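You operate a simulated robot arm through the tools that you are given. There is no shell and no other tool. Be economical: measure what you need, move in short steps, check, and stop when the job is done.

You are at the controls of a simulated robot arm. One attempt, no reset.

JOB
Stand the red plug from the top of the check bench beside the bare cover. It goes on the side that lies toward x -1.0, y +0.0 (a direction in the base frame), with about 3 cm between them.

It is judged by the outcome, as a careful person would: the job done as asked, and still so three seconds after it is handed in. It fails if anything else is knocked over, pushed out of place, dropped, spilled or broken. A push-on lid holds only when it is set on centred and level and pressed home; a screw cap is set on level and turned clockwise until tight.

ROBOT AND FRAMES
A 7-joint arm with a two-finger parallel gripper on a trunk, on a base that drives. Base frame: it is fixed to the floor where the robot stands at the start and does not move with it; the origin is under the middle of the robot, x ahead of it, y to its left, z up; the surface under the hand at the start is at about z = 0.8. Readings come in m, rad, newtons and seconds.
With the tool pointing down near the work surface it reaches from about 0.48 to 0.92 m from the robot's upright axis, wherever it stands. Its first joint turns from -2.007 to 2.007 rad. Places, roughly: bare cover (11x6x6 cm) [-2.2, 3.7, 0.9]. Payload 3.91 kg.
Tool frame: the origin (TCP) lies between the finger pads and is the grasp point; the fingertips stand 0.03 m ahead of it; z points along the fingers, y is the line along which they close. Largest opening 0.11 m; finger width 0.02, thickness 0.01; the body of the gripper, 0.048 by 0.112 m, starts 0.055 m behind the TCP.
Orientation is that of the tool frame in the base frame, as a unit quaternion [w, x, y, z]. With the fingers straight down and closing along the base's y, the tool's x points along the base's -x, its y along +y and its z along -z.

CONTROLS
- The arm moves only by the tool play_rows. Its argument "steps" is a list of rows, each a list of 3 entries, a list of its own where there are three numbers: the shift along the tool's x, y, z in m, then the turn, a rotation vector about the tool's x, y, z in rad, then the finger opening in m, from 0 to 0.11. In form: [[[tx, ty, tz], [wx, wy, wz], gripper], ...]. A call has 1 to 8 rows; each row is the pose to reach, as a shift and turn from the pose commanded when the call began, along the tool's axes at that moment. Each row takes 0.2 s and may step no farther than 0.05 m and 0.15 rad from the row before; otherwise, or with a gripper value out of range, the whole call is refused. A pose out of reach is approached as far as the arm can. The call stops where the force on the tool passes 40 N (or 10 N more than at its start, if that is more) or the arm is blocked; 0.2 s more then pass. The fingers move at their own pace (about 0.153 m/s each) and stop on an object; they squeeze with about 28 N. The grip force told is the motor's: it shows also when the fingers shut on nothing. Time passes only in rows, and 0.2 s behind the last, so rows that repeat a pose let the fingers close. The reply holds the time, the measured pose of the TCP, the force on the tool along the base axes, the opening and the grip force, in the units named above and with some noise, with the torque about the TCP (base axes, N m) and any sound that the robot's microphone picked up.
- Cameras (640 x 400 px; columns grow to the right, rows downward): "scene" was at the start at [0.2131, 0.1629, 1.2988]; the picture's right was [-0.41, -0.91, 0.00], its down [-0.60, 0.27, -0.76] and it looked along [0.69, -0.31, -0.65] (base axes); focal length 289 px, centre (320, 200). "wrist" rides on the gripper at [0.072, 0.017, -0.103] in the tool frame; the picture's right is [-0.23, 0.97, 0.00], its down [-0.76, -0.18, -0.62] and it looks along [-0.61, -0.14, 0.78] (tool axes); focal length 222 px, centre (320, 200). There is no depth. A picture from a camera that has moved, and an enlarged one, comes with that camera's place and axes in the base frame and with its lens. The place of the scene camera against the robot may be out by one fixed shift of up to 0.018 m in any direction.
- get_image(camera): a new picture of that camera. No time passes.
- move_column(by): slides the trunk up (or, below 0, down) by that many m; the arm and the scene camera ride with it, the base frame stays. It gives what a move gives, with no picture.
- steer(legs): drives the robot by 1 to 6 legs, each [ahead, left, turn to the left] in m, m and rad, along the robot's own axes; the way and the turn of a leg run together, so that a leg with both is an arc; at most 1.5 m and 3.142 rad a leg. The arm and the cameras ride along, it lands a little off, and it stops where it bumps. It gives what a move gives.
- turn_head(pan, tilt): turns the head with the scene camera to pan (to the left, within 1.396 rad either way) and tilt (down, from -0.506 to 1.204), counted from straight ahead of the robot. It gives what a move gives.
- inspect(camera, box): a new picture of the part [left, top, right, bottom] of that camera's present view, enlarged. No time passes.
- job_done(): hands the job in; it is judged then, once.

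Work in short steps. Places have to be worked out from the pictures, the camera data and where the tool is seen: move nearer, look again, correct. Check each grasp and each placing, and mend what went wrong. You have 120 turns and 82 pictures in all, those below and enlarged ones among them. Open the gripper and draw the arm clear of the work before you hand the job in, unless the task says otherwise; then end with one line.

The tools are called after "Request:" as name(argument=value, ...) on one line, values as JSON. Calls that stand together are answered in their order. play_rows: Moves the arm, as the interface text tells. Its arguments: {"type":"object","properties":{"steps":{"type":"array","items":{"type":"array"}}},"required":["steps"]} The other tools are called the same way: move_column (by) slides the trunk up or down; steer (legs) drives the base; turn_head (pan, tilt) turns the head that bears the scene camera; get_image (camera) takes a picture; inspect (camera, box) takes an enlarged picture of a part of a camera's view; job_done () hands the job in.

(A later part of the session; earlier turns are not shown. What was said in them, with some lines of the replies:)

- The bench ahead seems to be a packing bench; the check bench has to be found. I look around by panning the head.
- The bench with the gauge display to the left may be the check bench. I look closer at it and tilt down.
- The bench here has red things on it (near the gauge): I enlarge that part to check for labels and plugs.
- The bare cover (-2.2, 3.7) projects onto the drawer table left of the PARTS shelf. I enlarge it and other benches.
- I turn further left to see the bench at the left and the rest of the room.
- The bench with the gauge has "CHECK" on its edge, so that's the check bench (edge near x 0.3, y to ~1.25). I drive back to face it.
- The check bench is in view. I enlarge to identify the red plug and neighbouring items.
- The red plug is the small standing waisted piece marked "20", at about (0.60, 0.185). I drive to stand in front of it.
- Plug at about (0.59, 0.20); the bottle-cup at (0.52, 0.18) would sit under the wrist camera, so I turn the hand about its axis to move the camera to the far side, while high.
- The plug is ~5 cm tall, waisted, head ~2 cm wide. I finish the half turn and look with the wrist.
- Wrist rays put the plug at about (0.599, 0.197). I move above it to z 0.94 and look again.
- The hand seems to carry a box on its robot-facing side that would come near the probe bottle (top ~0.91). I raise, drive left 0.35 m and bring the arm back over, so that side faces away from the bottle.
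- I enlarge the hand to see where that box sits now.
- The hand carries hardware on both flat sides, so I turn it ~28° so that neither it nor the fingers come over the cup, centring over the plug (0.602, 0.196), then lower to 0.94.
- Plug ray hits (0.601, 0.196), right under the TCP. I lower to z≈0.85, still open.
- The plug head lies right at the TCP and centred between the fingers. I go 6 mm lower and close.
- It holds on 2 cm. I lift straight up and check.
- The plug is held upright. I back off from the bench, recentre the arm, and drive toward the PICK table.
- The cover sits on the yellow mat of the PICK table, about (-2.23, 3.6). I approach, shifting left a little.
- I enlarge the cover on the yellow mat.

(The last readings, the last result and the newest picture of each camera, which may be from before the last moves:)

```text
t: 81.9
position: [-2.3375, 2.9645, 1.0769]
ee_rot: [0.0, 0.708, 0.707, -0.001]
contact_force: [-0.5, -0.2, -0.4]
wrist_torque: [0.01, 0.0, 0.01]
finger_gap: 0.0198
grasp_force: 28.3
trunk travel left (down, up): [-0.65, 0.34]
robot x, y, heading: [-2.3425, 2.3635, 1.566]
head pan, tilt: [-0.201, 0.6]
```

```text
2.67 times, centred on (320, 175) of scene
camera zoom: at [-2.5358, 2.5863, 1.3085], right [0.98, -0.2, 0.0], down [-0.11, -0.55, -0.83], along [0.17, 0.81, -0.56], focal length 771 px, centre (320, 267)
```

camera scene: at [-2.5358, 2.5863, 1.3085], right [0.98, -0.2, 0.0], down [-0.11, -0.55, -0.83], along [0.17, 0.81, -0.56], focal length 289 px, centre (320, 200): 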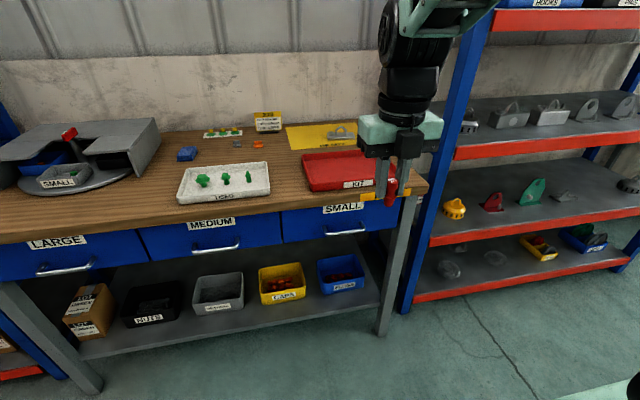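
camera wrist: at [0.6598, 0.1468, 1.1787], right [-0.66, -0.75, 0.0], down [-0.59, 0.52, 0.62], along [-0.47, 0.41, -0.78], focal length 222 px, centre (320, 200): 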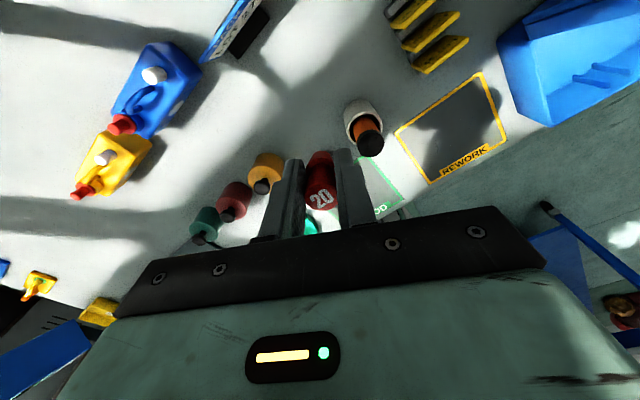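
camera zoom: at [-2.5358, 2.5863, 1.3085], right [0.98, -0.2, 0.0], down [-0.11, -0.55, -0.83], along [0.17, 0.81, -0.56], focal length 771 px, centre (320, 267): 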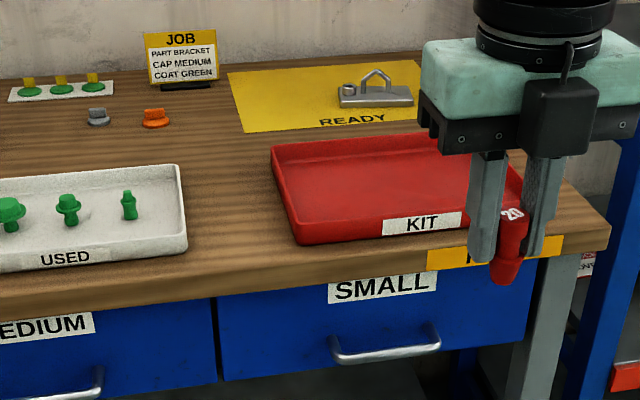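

The cover's plate spans about x -2.285..-2.176 at y≈3.64 on the mat. I turn the hand so the fingers close along y (opening will not move toward the cover), then drive nearer.

Request:
play_rows(steps=[[[0, 0, 0], [0, 0, -0.15], 0.0], [[0, 0, 0], [0, 0, -0.3], 0.0], [[0, 0, 0], [0, 0, -0.45], 0.0], [[0, 0, 0], [0, 0, -0.6], 0.0], [[0, 0, 0], [0, 0, -0.75], 0.0], [[0, 0, 0], [0, 0, -0.9], 0.0], [[0, 0, 0], [0, 0, -1.05], 0.0], [[0, 0, 0], [0, 0, -1.2], 0.0]])

Request:
play_rows(steps=[[[0, 0, 0], [0, 0, -0.13], 0.0], [[0, 0, 0], [0, 0, -0.26], 0.0], [[0, 0, 0], [0, 0, -0.371], 0.0]])

Request:
steer(legs=[[0.48, 0, 0]])

Request:
turn_head(pan=-0.25, tilt=0.75)

Request:
get_image(camera="scene")

Request:
get_image(camera="wrist")

```text
t: 83.7
position: [-2.3354, 2.9643, 1.0773]
ee_rot: [0.0, 0.183, 0.983, 0.0]
contact_force: [0.8, 0.2, -0.8]
wrist_torque: [-0.01, 0.04, -0.01]
finger_gap: 0.0198
grasp_force: 27.7
trunk travel left (down, up): [-0.65, 0.34]
robot x, y, heading: [-2.3421, 2.3647, 1.567]
head pan, tilt: [-0.201, 0.6]
```

```text
t: 84.5
position: [-2.3363, 2.9657, 1.0783]
ee_rot: [0.001, 0.0, 1.0, 0.0]
contact_force: [0.1, -0.4, 0.0]
wrist_torque: [0.05, -0.02, -0.03]
finger_gap: 0.0198
grasp_force: 27.6
trunk travel left (down, up): [-0.65, 0.34]
robot x, y, heading: [-2.3434, 2.3641, 1.572]
head pan, tilt: [-0.201, 0.6]
```

```text
t: 87.3
position: [-2.3389, 3.444, 1.0774]
ee_rot: [0.0, -0.001, 1.0, 0.0]
contact_force: [-0.2, 0.0, -0.6]
wrist_torque: [-0.02, 0.01, -0.05]
finger_gap: 0.0198
grasp_force: 28.3
trunk travel left (down, up): [-0.65, 0.34]
robot x, y, heading: [-2.3446, 2.8448, 1.572]
head pan, tilt: [-0.201, 0.6]
```

```text
t: 88.0
position: [-2.339, 3.4448, 1.0785]
ee_rot: [-0.001, -0.001, 1.0, 0.0]
contact_force: [0.8, 0.1, -0.9]
wrist_torque: [0.03, 0.04, -0.04]
finger_gap: 0.0201
grasp_force: 28.2
trunk travel left (down, up): [-0.65, 0.34]
robot x, y, heading: [-2.342, 2.845, 1.569]
head pan, tilt: [-0.25, 0.75]
```

```text
45 pictures are left
camera scene: at [-2.5337, 3.0587, 1.2956], right [0.97, -0.25, 0.0], down [-0.17, -0.66, -0.73], along [0.18, 0.71, -0.68], focal length 289 px, centre (320, 200)
```

scene: 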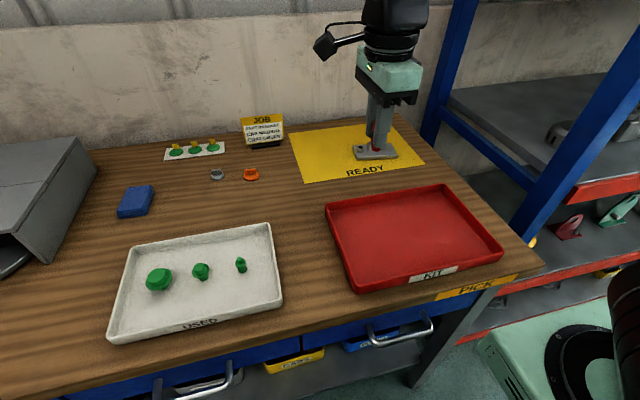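

```text
44 pictures are left
camera wrist: at [-2.4112, 3.4605, 1.1815], right [0.22, 0.97, 0.0], down [0.76, -0.18, 0.62], along [0.61, -0.14, -0.78], focal length 222 px, centre (320, 200)
```

wrist: 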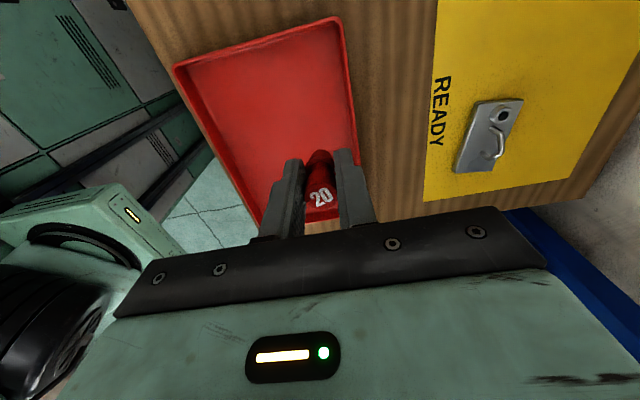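

From the wrist view the cover's end toward -x is centred near (-2.274, 3.68), plate at z≈0.86; target for the plug is (-2.315, 3.68). I move above it and lower to z 0.97 to check.

Request:
play_rows(steps=[[[-0.01, 0.045, 0], [0, 0, 0], 0.0], [[-0.024, 0.09, 0], [0, 0, 0], 0.0], [[-0.024, 0.135, 0], [0, 0, 0], 0.0], [[-0.024, 0.18, 0], [0, 0, 0], 0.0], [[-0.024, 0.235, 0], [0, 0, 0], 0.0], [[-0.024, 0.235, 0.04], [0, 0, 0], 0.0], [[-0.024, 0.235, 0.08], [0, 0, 0], 0.0], [[-0.024, 0.235, 0.11], [0, 0, 0], 0.0]])

Request:
get_image(camera="wrist")

Request:
inspect(camera="scene", box=[270, 60, 470, 220])

```text
refused: row 5 steps farther than a row can; nothing moved
```

```text
43 pictures are left
camera wrist: at [-2.4112, 3.4605, 1.1815], right [0.22, 0.97, 0.0], down [0.76, -0.18, 0.62], along [0.61, -0.14, -0.78], focal length 222 px, centre (320, 200)
```

wrist: 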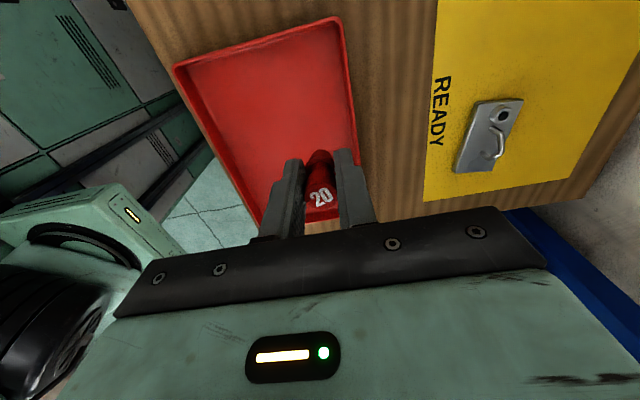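

```text
2.50 times, centred on (370, 140) of scene
camera zoom: at [-2.5337, 3.0587, 1.2956], right [0.97, -0.25, 0.0], down [-0.17, -0.66, -0.73], along [0.18, 0.71, -0.68], focal length 723 px, centre (195, 350)
```

zoom: 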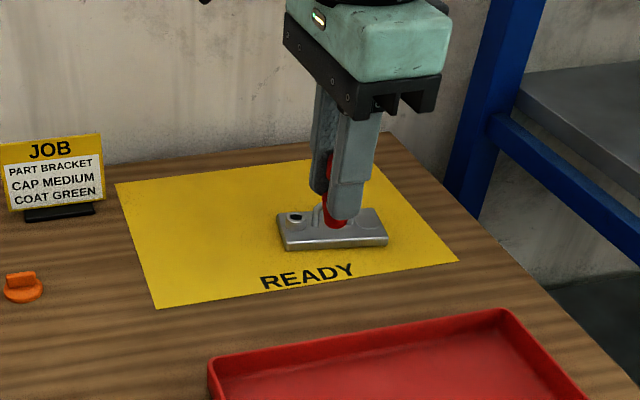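

A row was too long; I send the same with shorter steps.

Request:
play_rows(steps=[[[-0.01, 0.045, 0], [0, 0, 0], 0.0], [[-0.024, 0.09, 0], [0, 0, 0], 0.0], [[-0.024, 0.138, 0], [0, 0, 0], 0.0], [[-0.024, 0.187, 0], [0, 0, 0], 0.0], [[-0.024, 0.235, 0], [0, 0, 0], 0.0], [[-0.024, 0.235, 0.04], [0, 0, 0], 0.0], [[-0.024, 0.235, 0.08], [0, 0, 0], 0.0], [[-0.024, 0.235, 0.11], [0, 0, 0], 0.0]])

Request:
get_image(camera="wrist")

Request:
inspect(camera="scene", box=[270, 60, 470, 220])

```text
t: 89.8
position: [-2.3166, 3.6809, 0.9705]
ee_rot: [0.0, -0.001, 1.0, 0.001]
contact_force: [-0.8, -0.4, 0.6]
wrist_torque: [0.01, -0.01, 0.0]
finger_gap: 0.0201
grasp_force: 28.2
trunk travel left (down, up): [-0.65, 0.34]
robot x, y, heading: [-2.3446, 2.8425, 1.573]
head pan, tilt: [-0.25, 0.75]
```

```text
41 pictures are left
camera wrist: at [-2.389, 3.6968, 1.0732], right [0.22, 0.97, 0.0], down [0.76, -0.18, 0.62], along [0.61, -0.14, -0.78], focal length 222 px, centre (320, 200)
```

wrist: 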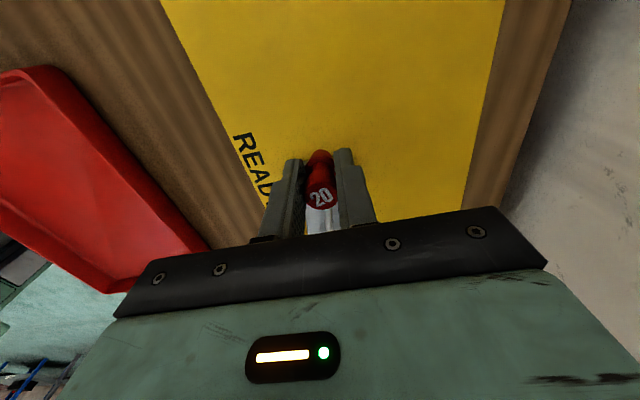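

```text
2.50 times, centred on (370, 140) of scene
camera zoom: at [-2.5336, 3.0584, 1.2956], right [0.97, -0.25, 0.0], down [-0.17, -0.66, -0.73], along [0.18, 0.71, -0.68], focal length 723 px, centre (195, 350)
```

zoom: 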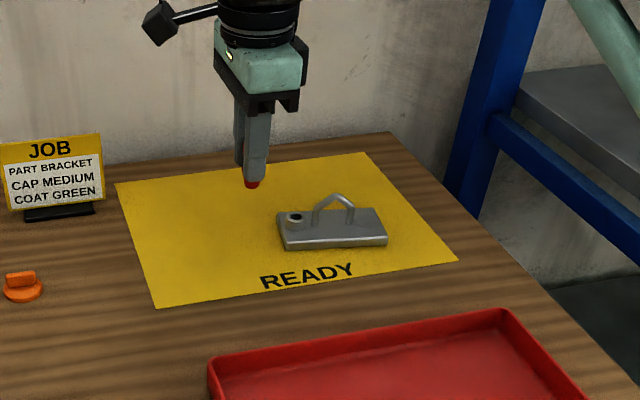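

Well placed laterally so far. I lower to 0.92 and check the gap.

Request:
play_rows(steps=[[[0, 0, 0.02], [0, 0, 0], 0.0], [[0, 0, 0.04], [0, 0, 0], 0.0], [[0, 0, 0.05], [0, 0, 0], 0.0]])

Request:
inspect(camera="scene", box=[310, 100, 430, 190])

Request:
inspect(camera="wrist", box=[240, 120, 400, 240])

```text
t: 90.6
position: [-2.3156, 3.6796, 0.9185]
ee_rot: [-0.001, -0.001, 1.0, 0.0]
contact_force: [0.2, -0.5, -0.1]
wrist_torque: [-0.01, 0.03, 0.01]
finger_gap: 0.0199
grasp_force: 28.0
trunk travel left (down, up): [-0.65, 0.34]
robot x, y, heading: [-2.3419, 2.8457, 1.571]
head pan, tilt: [-0.25, 0.75]
```

```text
4.44 times, centred on (370, 145) of scene
camera zoom: at [-2.5337, 3.0586, 1.2956], right [0.97, -0.25, 0.0], down [-0.17, -0.66, -0.73], along [0.18, 0.71, -0.68], focal length 1285 px, centre (98, 444)
```

zoom: 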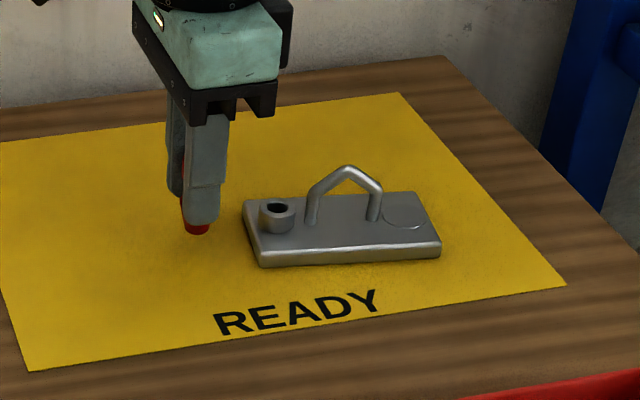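

```text
3.33 times, centred on (320, 180) of wrist
camera zoom: at [-2.3877, 3.6958, 1.0222], right [0.23, 0.97, 0.0], down [0.76, -0.18, 0.62], along [0.61, -0.14, -0.78], focal length 740 px, centre (320, 267)
```

zoom: 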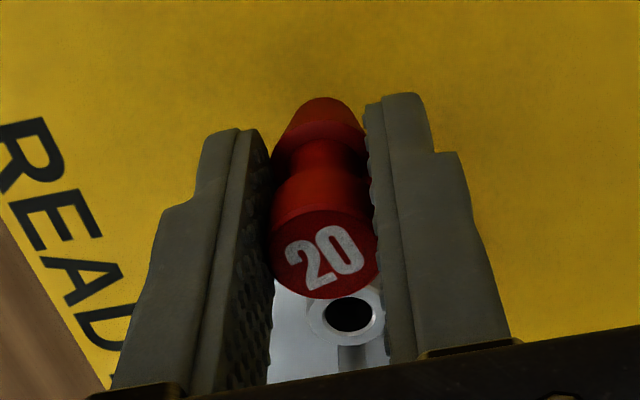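

The gap looks ~2.5–3 cm; I shift 3 mm outward and lower in small steps until contact shows.

Request:
play_rows(steps=[[[0.003, 0, 0.004], [0, 0, 0], 0.0], [[0.003, 0, 0.008], [0, 0, 0], 0.0], [[0.003, 0, 0.012], [0, 0, 0], 0.0], [[0.003, 0, 0.015], [0, 0, 0], 0.0]])

Request:
inspect(camera="scene", box=[320, 110, 400, 170])

```text
t: 91.6
position: [-2.3181, 3.6801, 0.9056]
ee_rot: [0.0, -0.001, 1.0, 0.002]
contact_force: [1.2, -1.7, 13.7]
wrist_torque: [-0.09, -0.03, -0.01]
finger_gap: 0.0202
grasp_force: 28.0
trunk travel left (down, up): [-0.65, 0.34]
robot x, y, heading: [-2.3413, 2.8423, 1.571]
head pan, tilt: [-0.25, 0.75]
```

```text
6.67 times, centred on (360, 140) of scene
camera zoom: at [-2.5337, 3.058, 1.296], right [0.97, -0.25, 0.0], down [-0.17, -0.66, -0.73], along [0.18, 0.71, -0.68], focal length 1928 px, centre (53, 600)
```

zoom: 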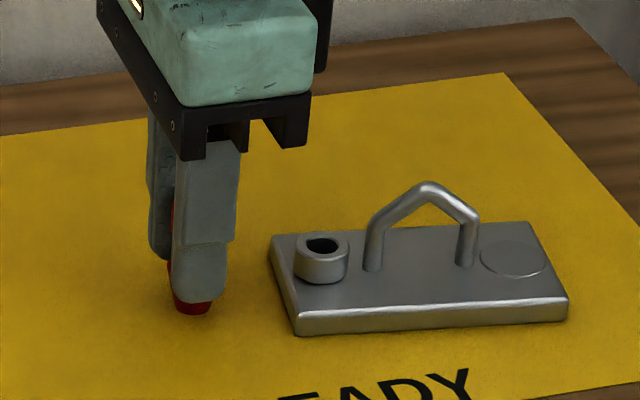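

Contact at 13.7 N: the plug stands on the mat, gap ≈3 cm. I relieve the press slightly and open gently.

Request:
play_rows(steps=[[[0, 0, -0.0015], [0, 0, 0], 0.0], [[0, 0, -0.0015], [0, 0, 0], 0.022], [[0, 0, -0.0015], [0, 0, 0], 0.03], [[0, 0, -0.0015], [0, 0, 0], 0.045], [[0, 0, -0.0015], [0, 0, 0], 0.045]])

Request:
get_image(camera="wrist")

Request:
inspect(camera="scene", box=[320, 110, 400, 170])

```text
t: 92.8
position: [-2.3185, 3.6801, 0.9051]
ee_rot: [0.0, -0.001, 1.0, 0.0]
contact_force: [0.2, -0.2, 0.6]
wrist_torque: [0.01, 0.03, -0.05]
finger_gap: 0.0451
grasp_force: 0.0
trunk travel left (down, up): [-0.65, 0.34]
robot x, y, heading: [-2.3431, 2.8476, 1.572]
head pan, tilt: [-0.25, 0.75]
```

```text
36 pictures are left
camera wrist: at [-2.3907, 3.6957, 1.0079], right [0.22, 0.97, 0.0], down [0.76, -0.18, 0.62], along [0.61, -0.14, -0.78], focal length 222 px, centre (320, 200)
```

wrist: 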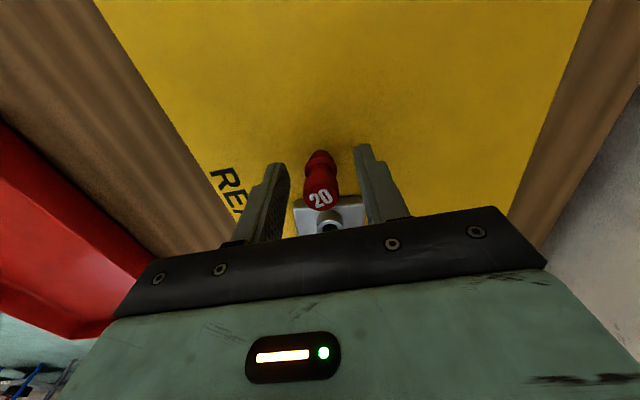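

```text
6.67 times, centred on (360, 140) of scene
camera zoom: at [-2.5337, 3.0587, 1.2955], right [0.97, -0.25, 0.0], down [-0.17, -0.66, -0.73], along [0.18, 0.71, -0.68], focal length 1928 px, centre (53, 600)
```

zoom: 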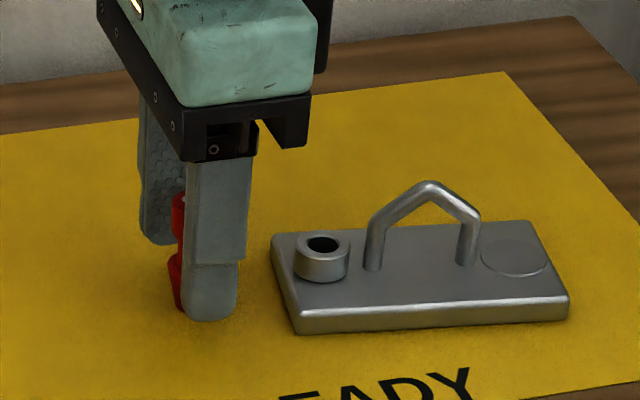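

The plug stands free. I lift straight up and check.

Request:
play_rows(steps=[[[0, 0, -0.02], [0, 0, 0], 0.045], [[0, 0, -0.06], [0, 0, 0], 0.045], [[0, 0, -0.1], [0, 0, 0], 0.06], [[0, 0, -0.15], [0, 0, 0], 0.06], [[0, -0.05, -0.17], [0, 0, 0], 0.06], [[0, -0.1, -0.17], [0, 0, 0], 0.06], [[0, -0.15, -0.17], [0, 0, 0], 0.06]])

Request:
get_image(camera="wrist")

Request:
inspect(camera="scene", box=[310, 100, 430, 190])

```text
refused: row 5 steps farther than a row can; nothing moved
```

```text
34 pictures are left
camera wrist: at [-2.3907, 3.6957, 1.0079], right [0.22, 0.97, 0.0], down [0.76, -0.18, 0.62], along [0.61, -0.14, -0.78], focal length 222 px, centre (320, 200)
```

wrist: 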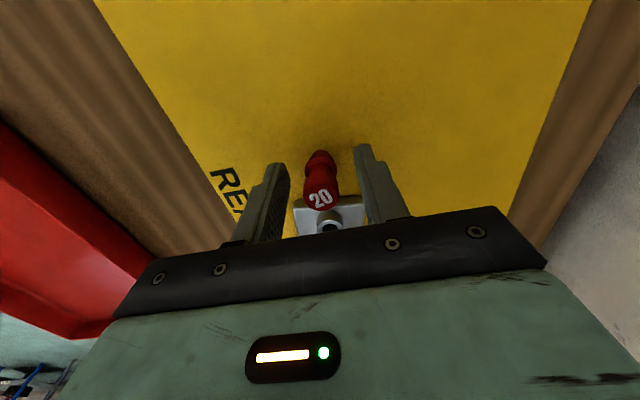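

```text
4.44 times, centred on (370, 145) of scene
camera zoom: at [-2.5337, 3.0587, 1.2955], right [0.97, -0.25, 0.0], down [-0.17, -0.66, -0.73], along [0.18, 0.71, -0.68], focal length 1285 px, centre (98, 444)
```

zoom: 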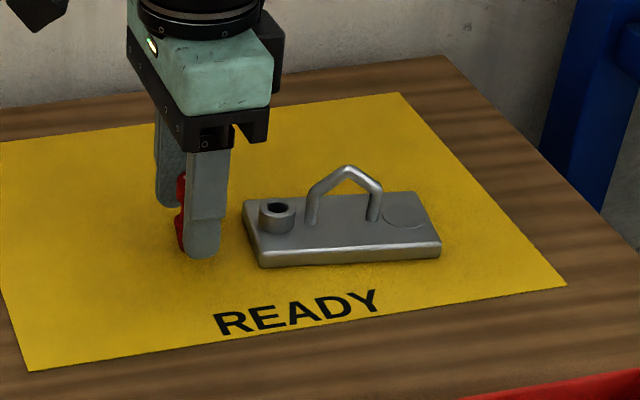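

Again one row was too long; I resend with shorter steps.

Request:
play_rows(steps=[[[0, 0, -0.02], [0, 0, 0], 0.045], [[0, 0, -0.06], [0, 0, 0], 0.045], [[0, 0, -0.1], [0, 0, 0], 0.06], [[0, 0, -0.145], [0, 0, 0], 0.06], [[0, 0, -0.17], [0, 0, 0], 0.06], [[0, -0.045, -0.17], [0, 0, 0], 0.06], [[0, -0.09, -0.17], [0, 0, 0], 0.06], [[0, -0.135, -0.17], [0, 0, 0], 0.06]])

Request:
get_image(camera="wrist")

Request:
inspect(camera="scene", box=[310, 100, 430, 190])

```text
t: 94.6
position: [-2.3181, 3.5427, 1.0736]
ee_rot: [0.0, -0.001, 1.0, -0.001]
contact_force: [-0.3, 0.8, -0.3]
wrist_torque: [-0.02, 0.04, 0.02]
finger_gap: 0.0598
grasp_force: 0.1
trunk travel left (down, up): [-0.65, 0.34]
robot x, y, heading: [-2.3422, 2.8442, 1.571]
head pan, tilt: [-0.25, 0.75]
```

```text
32 pictures are left
camera wrist: at [-2.3911, 3.5597, 1.1774], right [0.23, 0.97, 0.0], down [0.76, -0.18, 0.62], along [0.61, -0.14, -0.78], focal length 222 px, centre (320, 200)
```

wrist: 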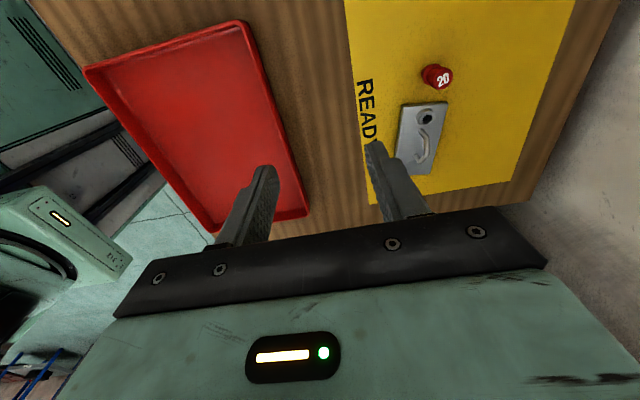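

```text
4.44 times, centred on (370, 145) of scene
camera zoom: at [-2.5337, 3.0592, 1.2954], right [0.97, -0.25, 0.0], down [-0.17, -0.66, -0.73], along [0.18, 0.71, -0.68], focal length 1285 px, centre (98, 444)
```

zoom: 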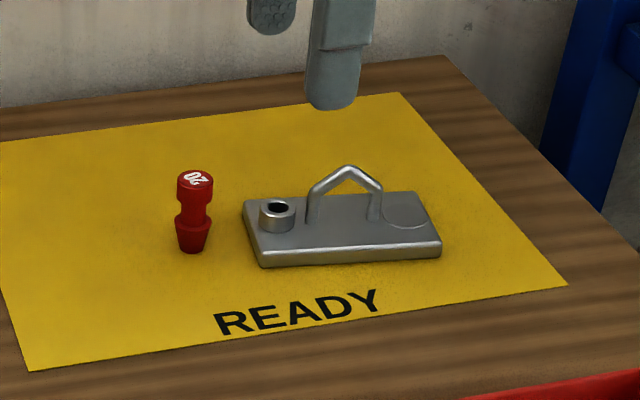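

The plug stands upright beside the cover on the -x side with ~3 cm gap, the cover is unmoved and the arm is clear. I hand the job in.

Request:
job_done()

```text
The job is handed in.
```

The red plug from the check bench now stands upright on the mat beside the bare cover, on the -x side, with a gap of about 3 cm judged from the pictures; the cover did not move, nothing was seen to be knocked over, and the gripper is open and clear.
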